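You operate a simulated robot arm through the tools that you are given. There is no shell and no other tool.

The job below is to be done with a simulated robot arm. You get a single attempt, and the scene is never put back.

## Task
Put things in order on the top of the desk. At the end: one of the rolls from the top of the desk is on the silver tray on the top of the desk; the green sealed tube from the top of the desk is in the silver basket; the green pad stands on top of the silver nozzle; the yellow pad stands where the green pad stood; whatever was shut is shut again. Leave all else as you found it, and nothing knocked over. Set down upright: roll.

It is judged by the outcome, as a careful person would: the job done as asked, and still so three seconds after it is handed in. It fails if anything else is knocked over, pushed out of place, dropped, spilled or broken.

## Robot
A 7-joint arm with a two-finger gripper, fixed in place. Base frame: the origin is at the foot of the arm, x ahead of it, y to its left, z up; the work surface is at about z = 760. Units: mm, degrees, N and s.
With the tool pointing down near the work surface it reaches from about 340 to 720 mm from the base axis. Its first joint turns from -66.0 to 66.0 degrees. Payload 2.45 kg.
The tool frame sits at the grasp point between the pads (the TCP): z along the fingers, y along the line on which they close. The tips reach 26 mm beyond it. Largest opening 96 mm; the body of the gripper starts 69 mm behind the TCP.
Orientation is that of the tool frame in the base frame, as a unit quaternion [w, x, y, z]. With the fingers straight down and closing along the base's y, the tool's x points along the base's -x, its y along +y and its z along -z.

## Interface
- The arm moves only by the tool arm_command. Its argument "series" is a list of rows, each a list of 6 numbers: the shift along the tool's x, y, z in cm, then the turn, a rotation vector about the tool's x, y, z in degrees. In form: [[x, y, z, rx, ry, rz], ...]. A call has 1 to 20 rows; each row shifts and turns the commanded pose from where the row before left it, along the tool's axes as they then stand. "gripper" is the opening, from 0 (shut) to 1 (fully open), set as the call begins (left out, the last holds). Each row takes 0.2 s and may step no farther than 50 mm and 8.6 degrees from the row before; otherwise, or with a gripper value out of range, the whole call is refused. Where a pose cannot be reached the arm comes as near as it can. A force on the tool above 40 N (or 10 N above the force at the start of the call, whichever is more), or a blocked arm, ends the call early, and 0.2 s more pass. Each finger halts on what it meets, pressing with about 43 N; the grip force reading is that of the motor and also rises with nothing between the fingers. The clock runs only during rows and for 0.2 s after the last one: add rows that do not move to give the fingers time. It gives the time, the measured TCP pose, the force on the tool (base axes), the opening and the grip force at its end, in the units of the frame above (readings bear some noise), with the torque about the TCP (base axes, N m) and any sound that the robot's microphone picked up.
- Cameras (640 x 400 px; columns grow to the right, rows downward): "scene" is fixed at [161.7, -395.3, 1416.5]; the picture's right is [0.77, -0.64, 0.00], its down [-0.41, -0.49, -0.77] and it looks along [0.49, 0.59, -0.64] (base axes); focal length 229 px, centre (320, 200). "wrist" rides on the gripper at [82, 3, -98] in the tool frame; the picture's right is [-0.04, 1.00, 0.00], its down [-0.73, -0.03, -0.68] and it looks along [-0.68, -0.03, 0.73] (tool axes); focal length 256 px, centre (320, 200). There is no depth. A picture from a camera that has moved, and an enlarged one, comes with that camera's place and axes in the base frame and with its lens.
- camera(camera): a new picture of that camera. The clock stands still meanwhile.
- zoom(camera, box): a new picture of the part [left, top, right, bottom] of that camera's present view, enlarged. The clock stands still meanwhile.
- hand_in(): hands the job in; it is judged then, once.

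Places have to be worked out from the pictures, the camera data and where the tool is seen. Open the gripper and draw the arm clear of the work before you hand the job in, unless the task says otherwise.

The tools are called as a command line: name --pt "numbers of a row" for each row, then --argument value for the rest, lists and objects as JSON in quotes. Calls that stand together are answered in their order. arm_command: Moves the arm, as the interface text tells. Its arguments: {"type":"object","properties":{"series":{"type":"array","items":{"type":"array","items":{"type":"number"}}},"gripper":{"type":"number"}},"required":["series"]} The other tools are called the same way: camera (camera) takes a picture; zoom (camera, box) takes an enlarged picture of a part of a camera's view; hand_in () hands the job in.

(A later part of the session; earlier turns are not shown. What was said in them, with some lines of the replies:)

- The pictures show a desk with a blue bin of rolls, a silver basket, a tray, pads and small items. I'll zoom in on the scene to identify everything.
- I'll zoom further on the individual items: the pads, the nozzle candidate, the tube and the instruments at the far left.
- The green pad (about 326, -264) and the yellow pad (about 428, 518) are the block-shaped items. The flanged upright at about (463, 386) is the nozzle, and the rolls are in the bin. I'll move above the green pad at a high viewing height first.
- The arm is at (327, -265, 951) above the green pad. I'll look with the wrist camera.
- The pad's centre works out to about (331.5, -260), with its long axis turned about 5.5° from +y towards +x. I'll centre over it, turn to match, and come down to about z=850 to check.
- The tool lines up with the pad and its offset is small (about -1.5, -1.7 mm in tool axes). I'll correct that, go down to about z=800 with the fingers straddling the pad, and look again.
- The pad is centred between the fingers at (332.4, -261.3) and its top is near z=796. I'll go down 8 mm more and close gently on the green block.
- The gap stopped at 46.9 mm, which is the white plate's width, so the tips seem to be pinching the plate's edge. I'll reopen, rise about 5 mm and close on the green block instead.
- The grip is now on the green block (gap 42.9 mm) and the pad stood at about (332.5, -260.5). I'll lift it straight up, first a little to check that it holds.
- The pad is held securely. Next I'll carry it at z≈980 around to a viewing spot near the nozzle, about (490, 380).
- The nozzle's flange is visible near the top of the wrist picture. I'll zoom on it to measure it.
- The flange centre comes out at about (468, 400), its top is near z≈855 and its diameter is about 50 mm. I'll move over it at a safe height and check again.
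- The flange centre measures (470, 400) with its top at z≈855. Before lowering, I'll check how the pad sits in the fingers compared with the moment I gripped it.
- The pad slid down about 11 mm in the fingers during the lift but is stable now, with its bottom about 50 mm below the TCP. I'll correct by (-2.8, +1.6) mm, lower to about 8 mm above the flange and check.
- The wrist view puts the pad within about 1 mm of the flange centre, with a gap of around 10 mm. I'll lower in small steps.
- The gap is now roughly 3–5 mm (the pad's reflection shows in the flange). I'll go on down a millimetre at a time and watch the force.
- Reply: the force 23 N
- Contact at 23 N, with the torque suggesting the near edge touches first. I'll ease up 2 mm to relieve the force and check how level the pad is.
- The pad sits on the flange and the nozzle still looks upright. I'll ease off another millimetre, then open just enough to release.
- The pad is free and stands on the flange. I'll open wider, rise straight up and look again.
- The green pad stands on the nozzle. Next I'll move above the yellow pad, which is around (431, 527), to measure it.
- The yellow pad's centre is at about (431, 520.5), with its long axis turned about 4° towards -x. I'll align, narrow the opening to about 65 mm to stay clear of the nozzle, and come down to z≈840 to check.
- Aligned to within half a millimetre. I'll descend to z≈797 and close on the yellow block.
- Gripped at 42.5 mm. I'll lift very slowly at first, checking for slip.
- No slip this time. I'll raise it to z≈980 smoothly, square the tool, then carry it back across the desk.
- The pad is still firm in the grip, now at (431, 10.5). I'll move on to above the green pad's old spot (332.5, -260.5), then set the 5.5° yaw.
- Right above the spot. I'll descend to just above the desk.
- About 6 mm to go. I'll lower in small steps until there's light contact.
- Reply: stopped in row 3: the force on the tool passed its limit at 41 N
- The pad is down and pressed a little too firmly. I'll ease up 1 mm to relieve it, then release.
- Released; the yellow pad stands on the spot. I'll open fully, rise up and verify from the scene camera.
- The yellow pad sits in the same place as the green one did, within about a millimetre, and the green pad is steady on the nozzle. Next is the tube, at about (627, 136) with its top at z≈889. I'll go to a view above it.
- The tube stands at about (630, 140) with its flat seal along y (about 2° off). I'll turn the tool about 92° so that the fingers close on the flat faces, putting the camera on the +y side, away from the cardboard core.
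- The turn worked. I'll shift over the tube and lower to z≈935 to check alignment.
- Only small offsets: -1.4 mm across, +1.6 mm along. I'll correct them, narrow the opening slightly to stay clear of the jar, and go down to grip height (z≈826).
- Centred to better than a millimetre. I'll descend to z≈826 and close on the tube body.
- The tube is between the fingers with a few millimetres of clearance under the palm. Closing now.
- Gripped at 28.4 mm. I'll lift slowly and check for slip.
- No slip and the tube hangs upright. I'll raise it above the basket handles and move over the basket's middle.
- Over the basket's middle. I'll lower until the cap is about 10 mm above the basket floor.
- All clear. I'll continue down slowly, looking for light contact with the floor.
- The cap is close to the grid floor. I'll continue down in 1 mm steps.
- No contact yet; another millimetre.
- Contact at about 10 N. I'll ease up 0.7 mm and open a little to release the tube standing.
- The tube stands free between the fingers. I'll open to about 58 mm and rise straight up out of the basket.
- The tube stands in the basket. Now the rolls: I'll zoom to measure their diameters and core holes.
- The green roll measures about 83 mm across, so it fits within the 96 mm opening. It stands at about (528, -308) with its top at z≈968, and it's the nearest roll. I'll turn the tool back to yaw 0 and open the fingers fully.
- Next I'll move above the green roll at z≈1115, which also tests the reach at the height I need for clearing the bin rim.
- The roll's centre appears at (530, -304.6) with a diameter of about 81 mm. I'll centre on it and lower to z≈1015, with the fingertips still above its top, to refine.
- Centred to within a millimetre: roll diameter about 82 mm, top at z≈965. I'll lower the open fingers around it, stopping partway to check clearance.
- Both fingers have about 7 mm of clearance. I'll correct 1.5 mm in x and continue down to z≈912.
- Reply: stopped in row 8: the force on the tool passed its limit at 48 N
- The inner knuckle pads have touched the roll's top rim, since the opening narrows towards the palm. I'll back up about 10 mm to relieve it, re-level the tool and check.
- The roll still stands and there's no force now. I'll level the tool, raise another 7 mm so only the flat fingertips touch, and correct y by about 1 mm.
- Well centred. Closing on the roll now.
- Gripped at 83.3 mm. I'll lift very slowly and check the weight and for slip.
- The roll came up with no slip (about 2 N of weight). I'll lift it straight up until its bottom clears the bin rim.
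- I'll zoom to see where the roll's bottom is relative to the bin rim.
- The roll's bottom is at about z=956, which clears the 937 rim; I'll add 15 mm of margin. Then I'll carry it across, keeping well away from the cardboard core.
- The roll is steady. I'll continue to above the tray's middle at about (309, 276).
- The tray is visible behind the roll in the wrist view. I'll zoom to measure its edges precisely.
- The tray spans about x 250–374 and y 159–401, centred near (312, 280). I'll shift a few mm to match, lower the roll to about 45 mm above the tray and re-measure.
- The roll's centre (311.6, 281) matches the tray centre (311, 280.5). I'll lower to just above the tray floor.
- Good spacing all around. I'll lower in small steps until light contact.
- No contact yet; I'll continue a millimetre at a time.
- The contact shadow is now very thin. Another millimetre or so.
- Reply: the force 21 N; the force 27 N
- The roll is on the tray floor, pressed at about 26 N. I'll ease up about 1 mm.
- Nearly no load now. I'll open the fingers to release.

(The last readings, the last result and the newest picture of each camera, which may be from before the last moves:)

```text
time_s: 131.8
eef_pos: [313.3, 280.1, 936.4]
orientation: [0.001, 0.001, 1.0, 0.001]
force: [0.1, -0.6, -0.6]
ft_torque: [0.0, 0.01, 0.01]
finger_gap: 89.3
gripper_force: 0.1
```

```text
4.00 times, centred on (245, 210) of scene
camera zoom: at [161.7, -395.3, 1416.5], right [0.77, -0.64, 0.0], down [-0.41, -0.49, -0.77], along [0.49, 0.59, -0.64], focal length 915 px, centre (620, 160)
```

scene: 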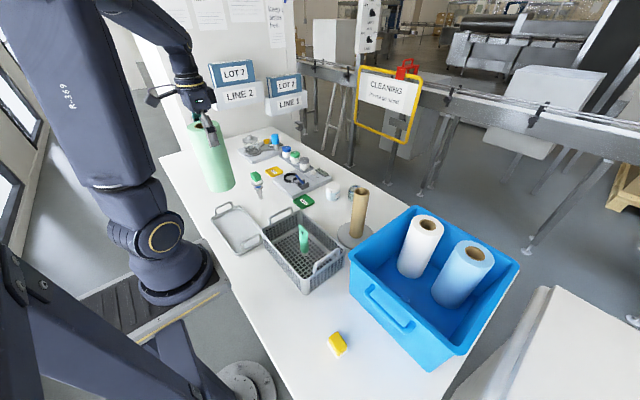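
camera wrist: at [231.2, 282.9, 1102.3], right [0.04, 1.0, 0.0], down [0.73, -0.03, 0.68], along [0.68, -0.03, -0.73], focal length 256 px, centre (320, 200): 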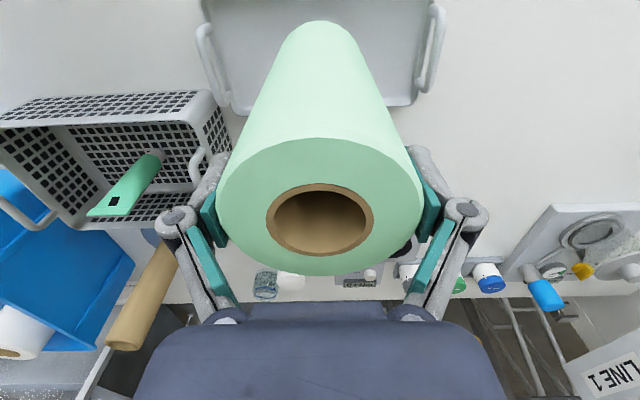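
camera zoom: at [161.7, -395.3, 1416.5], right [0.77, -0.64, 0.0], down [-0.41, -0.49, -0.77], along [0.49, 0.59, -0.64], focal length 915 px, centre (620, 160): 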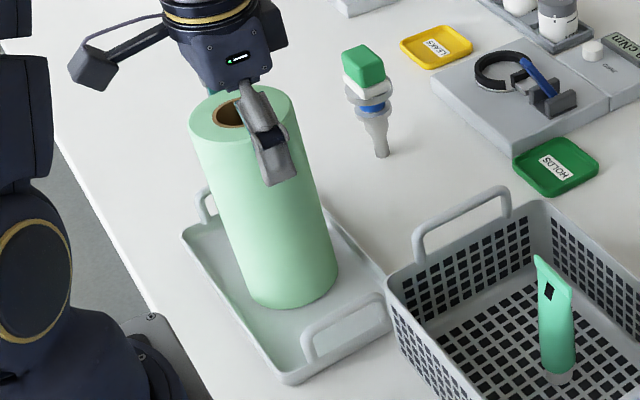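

The roll stands free on the tray. I'll open fully and rise straight up.

arm_command --pt "0 0 0 0 0 0" --pt "0 0 0 0 0 0" --pt "0 -0.05 -0.3 0 0 0" --pt "0 0 -0.5 0 0 0" --pt "0 0 -1 0 0 0" --pt "0 0 -1.5 0 0 0" --pt "0 0 -2 0 0 0" --pt "0 0 -2.5 0 0 0" --pt "0 0 -3 0 0 0" --pt "0 0 -3 0 0 0" --pt "0 0 -3 0 0 0" --pt "0 0 0 0 0 0" --gripper 1

camera --camera "scene"

camera --camera "wrist"

```text
time_s: 134.4
eef_pos: [314.0, 278.1, 1103.7]
orientation: [0.001, 0.0, 1.0, 0.0]
force: [0.0, -0.6, -0.1]
ft_torque: [0.0, 0.0, -0.04]
finger_gap: 96.1
gripper_force: 0.0
```

```text
taken
```

scene: 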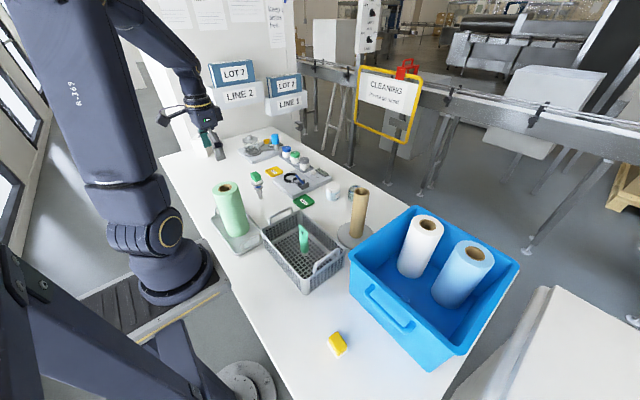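

```text
taken
camera wrist: at [230.8, 282.3, 1200.8], right [0.04, 1.0, 0.0], down [0.73, -0.03, 0.68], along [0.68, -0.03, -0.73], focal length 256 px, centre (320, 200)
```

wrist: 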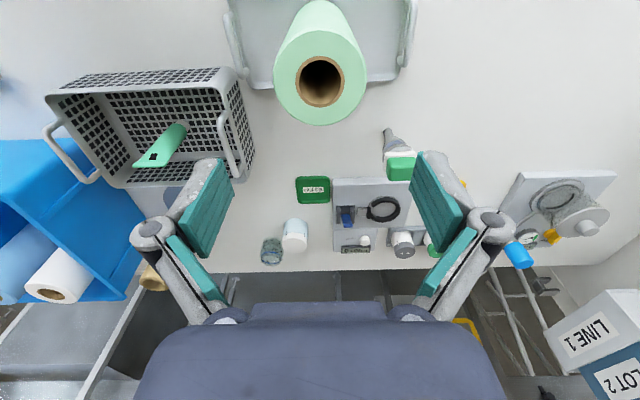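

Everything stands as intended. I'll draw the arm back to its starting pose, high above the desk, and do a final check.

arm_command --pt "0 0 -2.5 0 0 0" --pt "0 0 -2.6 0 0 0" --pt "0 0 -2.6 0 0 0" --pt "-1.6 -3.2 0 0 0 0" --pt "-1.6 -3.2 0 0 0 0" --pt "-1.6 -3.2 0 0 0 0" --pt "-1.6 -3.2 0 0 0 0" --pt "-1.6 -3.2 0 0 0 0" --pt "-1.6 -3.2 0 0 0 0" --pt "-1.6 -3.2 0 0 0 0" --pt "-1.6 -3.2 0 0 0 0" --pt "-1.6 -3.2 0 0 0 0" --pt "-1.6 -3.4 0 0 0 0" --pt "0 0 0 0 0 0" --pt "0 0 0 0 0 0" --gripper 1

camera --camera "scene"

zoom --camera "scene" --box '[200, 120, 360, 220]'

zoom --camera "scene" --box '[200, 180, 400, 305]'

zoom --camera "scene" --box '[300, 160, 540, 310]'

```text
time_s: 137.6
eef_pos: [474.1, -44.0, 1181.0]
orientation: [0.001, -0.001, 1.0, 0.0]
force: [-0.1, 0.2, 0.0]
ft_torque: [0.01, 0.01, 0.02]
finger_gap: 95.8
gripper_force: 0.1
```

```text
taken
```

scene: 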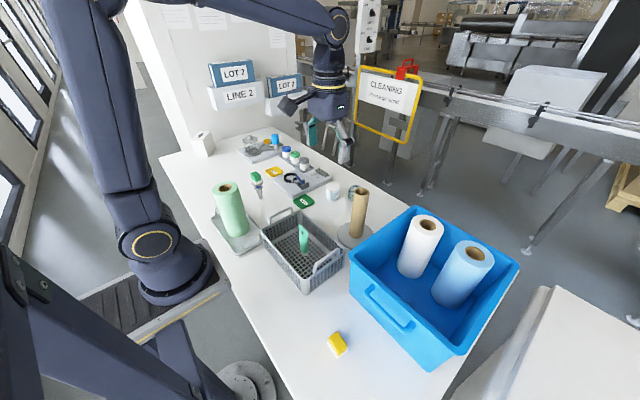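

```text
4.00 times, centred on (280, 170) of scene
camera zoom: at [161.7, -395.3, 1416.5], right [0.77, -0.64, 0.0], down [-0.41, -0.49, -0.77], along [0.49, 0.59, -0.64], focal length 915 px, centre (480, 320)
```

zoom: 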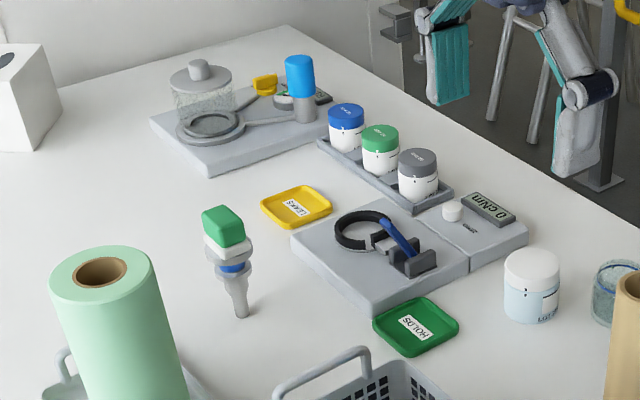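

```text
3.20 times, centred on (300, 242) of scene
camera zoom: at [161.7, -395.3, 1416.5], right [0.77, -0.64, 0.0], down [-0.41, -0.49, -0.77], along [0.49, 0.59, -0.64], focal length 732 px, centre (384, 64)
```

zoom: 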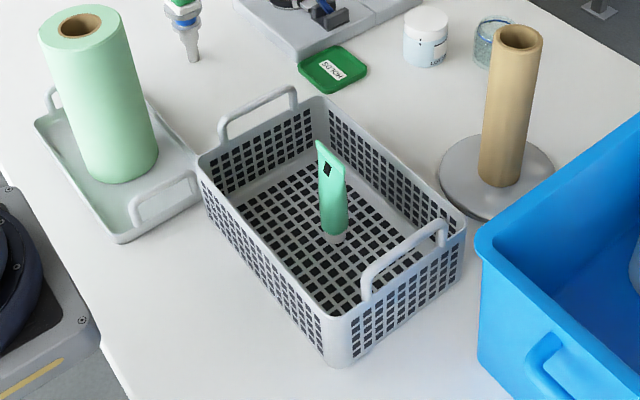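

```text
2.67 times, centred on (420, 235) of scene
camera zoom: at [161.7, -395.3, 1416.5], right [0.77, -0.64, 0.0], down [-0.41, -0.49, -0.77], along [0.49, 0.59, -0.64], focal length 610 px, centre (53, 107)
```

zoom: 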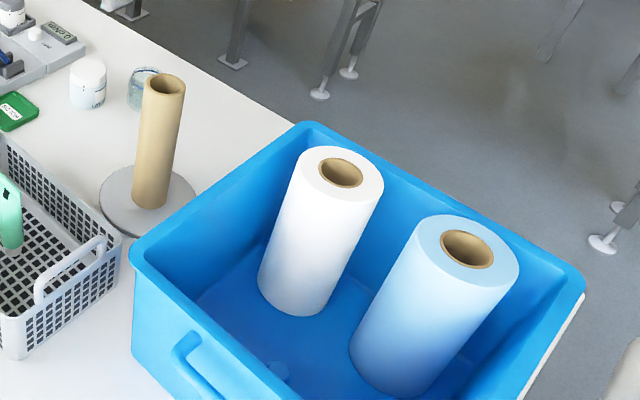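

Everything matches the starting layout apart from the requested changes. I'll take one last look at the small feature in the bin floor and the pad on the nozzle before handing in.

zoom --camera "scene" --box '[380, 280, 444, 320]'

zoom --camera "scene" --box '[234, 160, 282, 200]'

```text
10.00 times, centred on (412, 300) of scene
camera zoom: at [161.7, -395.3, 1416.5], right [0.77, -0.64, 0.0], down [-0.41, -0.49, -0.77], along [0.49, 0.59, -0.64], focal length 2286 px, centre (-600, -800)
```

zoom: 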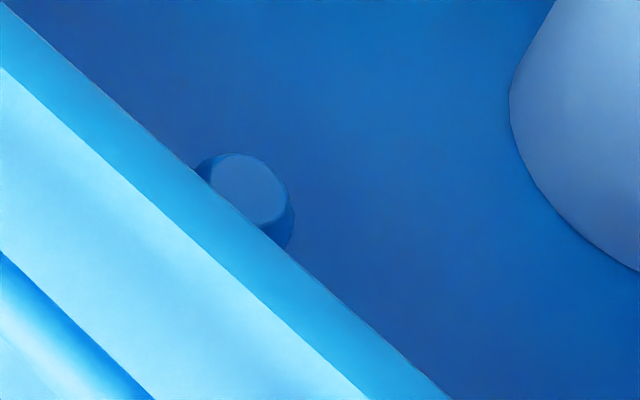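

```text
10.00 times, centred on (258, 180) of scene
camera zoom: at [161.7, -395.3, 1416.5], right [0.77, -0.64, 0.0], down [-0.41, -0.49, -0.77], along [0.49, 0.59, -0.64], focal length 2286 px, centre (940, 400)
```

zoom: 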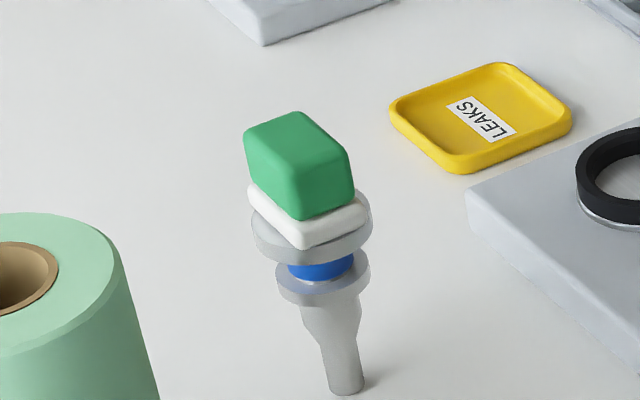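

The bin-floor feature is just the moulded peg the roll stood on. The pad is stable on the nozzle, the roll is upright on the tray, the tube is in the basket, the yellow pad is in place and the arm is clear. Handing in.

hand_in

```text
The job is handed in.
```

The job is handed in with all the requested moves done. In the last pictures nothing else had been knocked over or moved out of place.

- **Roll:** the green roll from the blue bin stands upright in the middle of the silver tray.
- **Tube:** the green sealed tube stands on its cap in the middle of the silver basket.
- **Green pad:** it stands on top of the silver nozzle, centred to within about 2 mm. The nozzle is still upright.
- **Yellow pad:** it stands where the green pad stood, to within about 1 mm and at nearly the same angle.
- **Shut things:** I opened nothing, so nothing needed shutting again.

There were two small hitches along the way. The green pad slid about 11 mm down in the fingers when I first lifted it, but I still placed it without trouble. While I was lowering onto the roll, the gripper pressed its rim with about 48 N and nudged it a few millimetres inside the bin. I backed off, re-centred and lifted it cleanly.

The arm is back at its starting pose with the gripper open.
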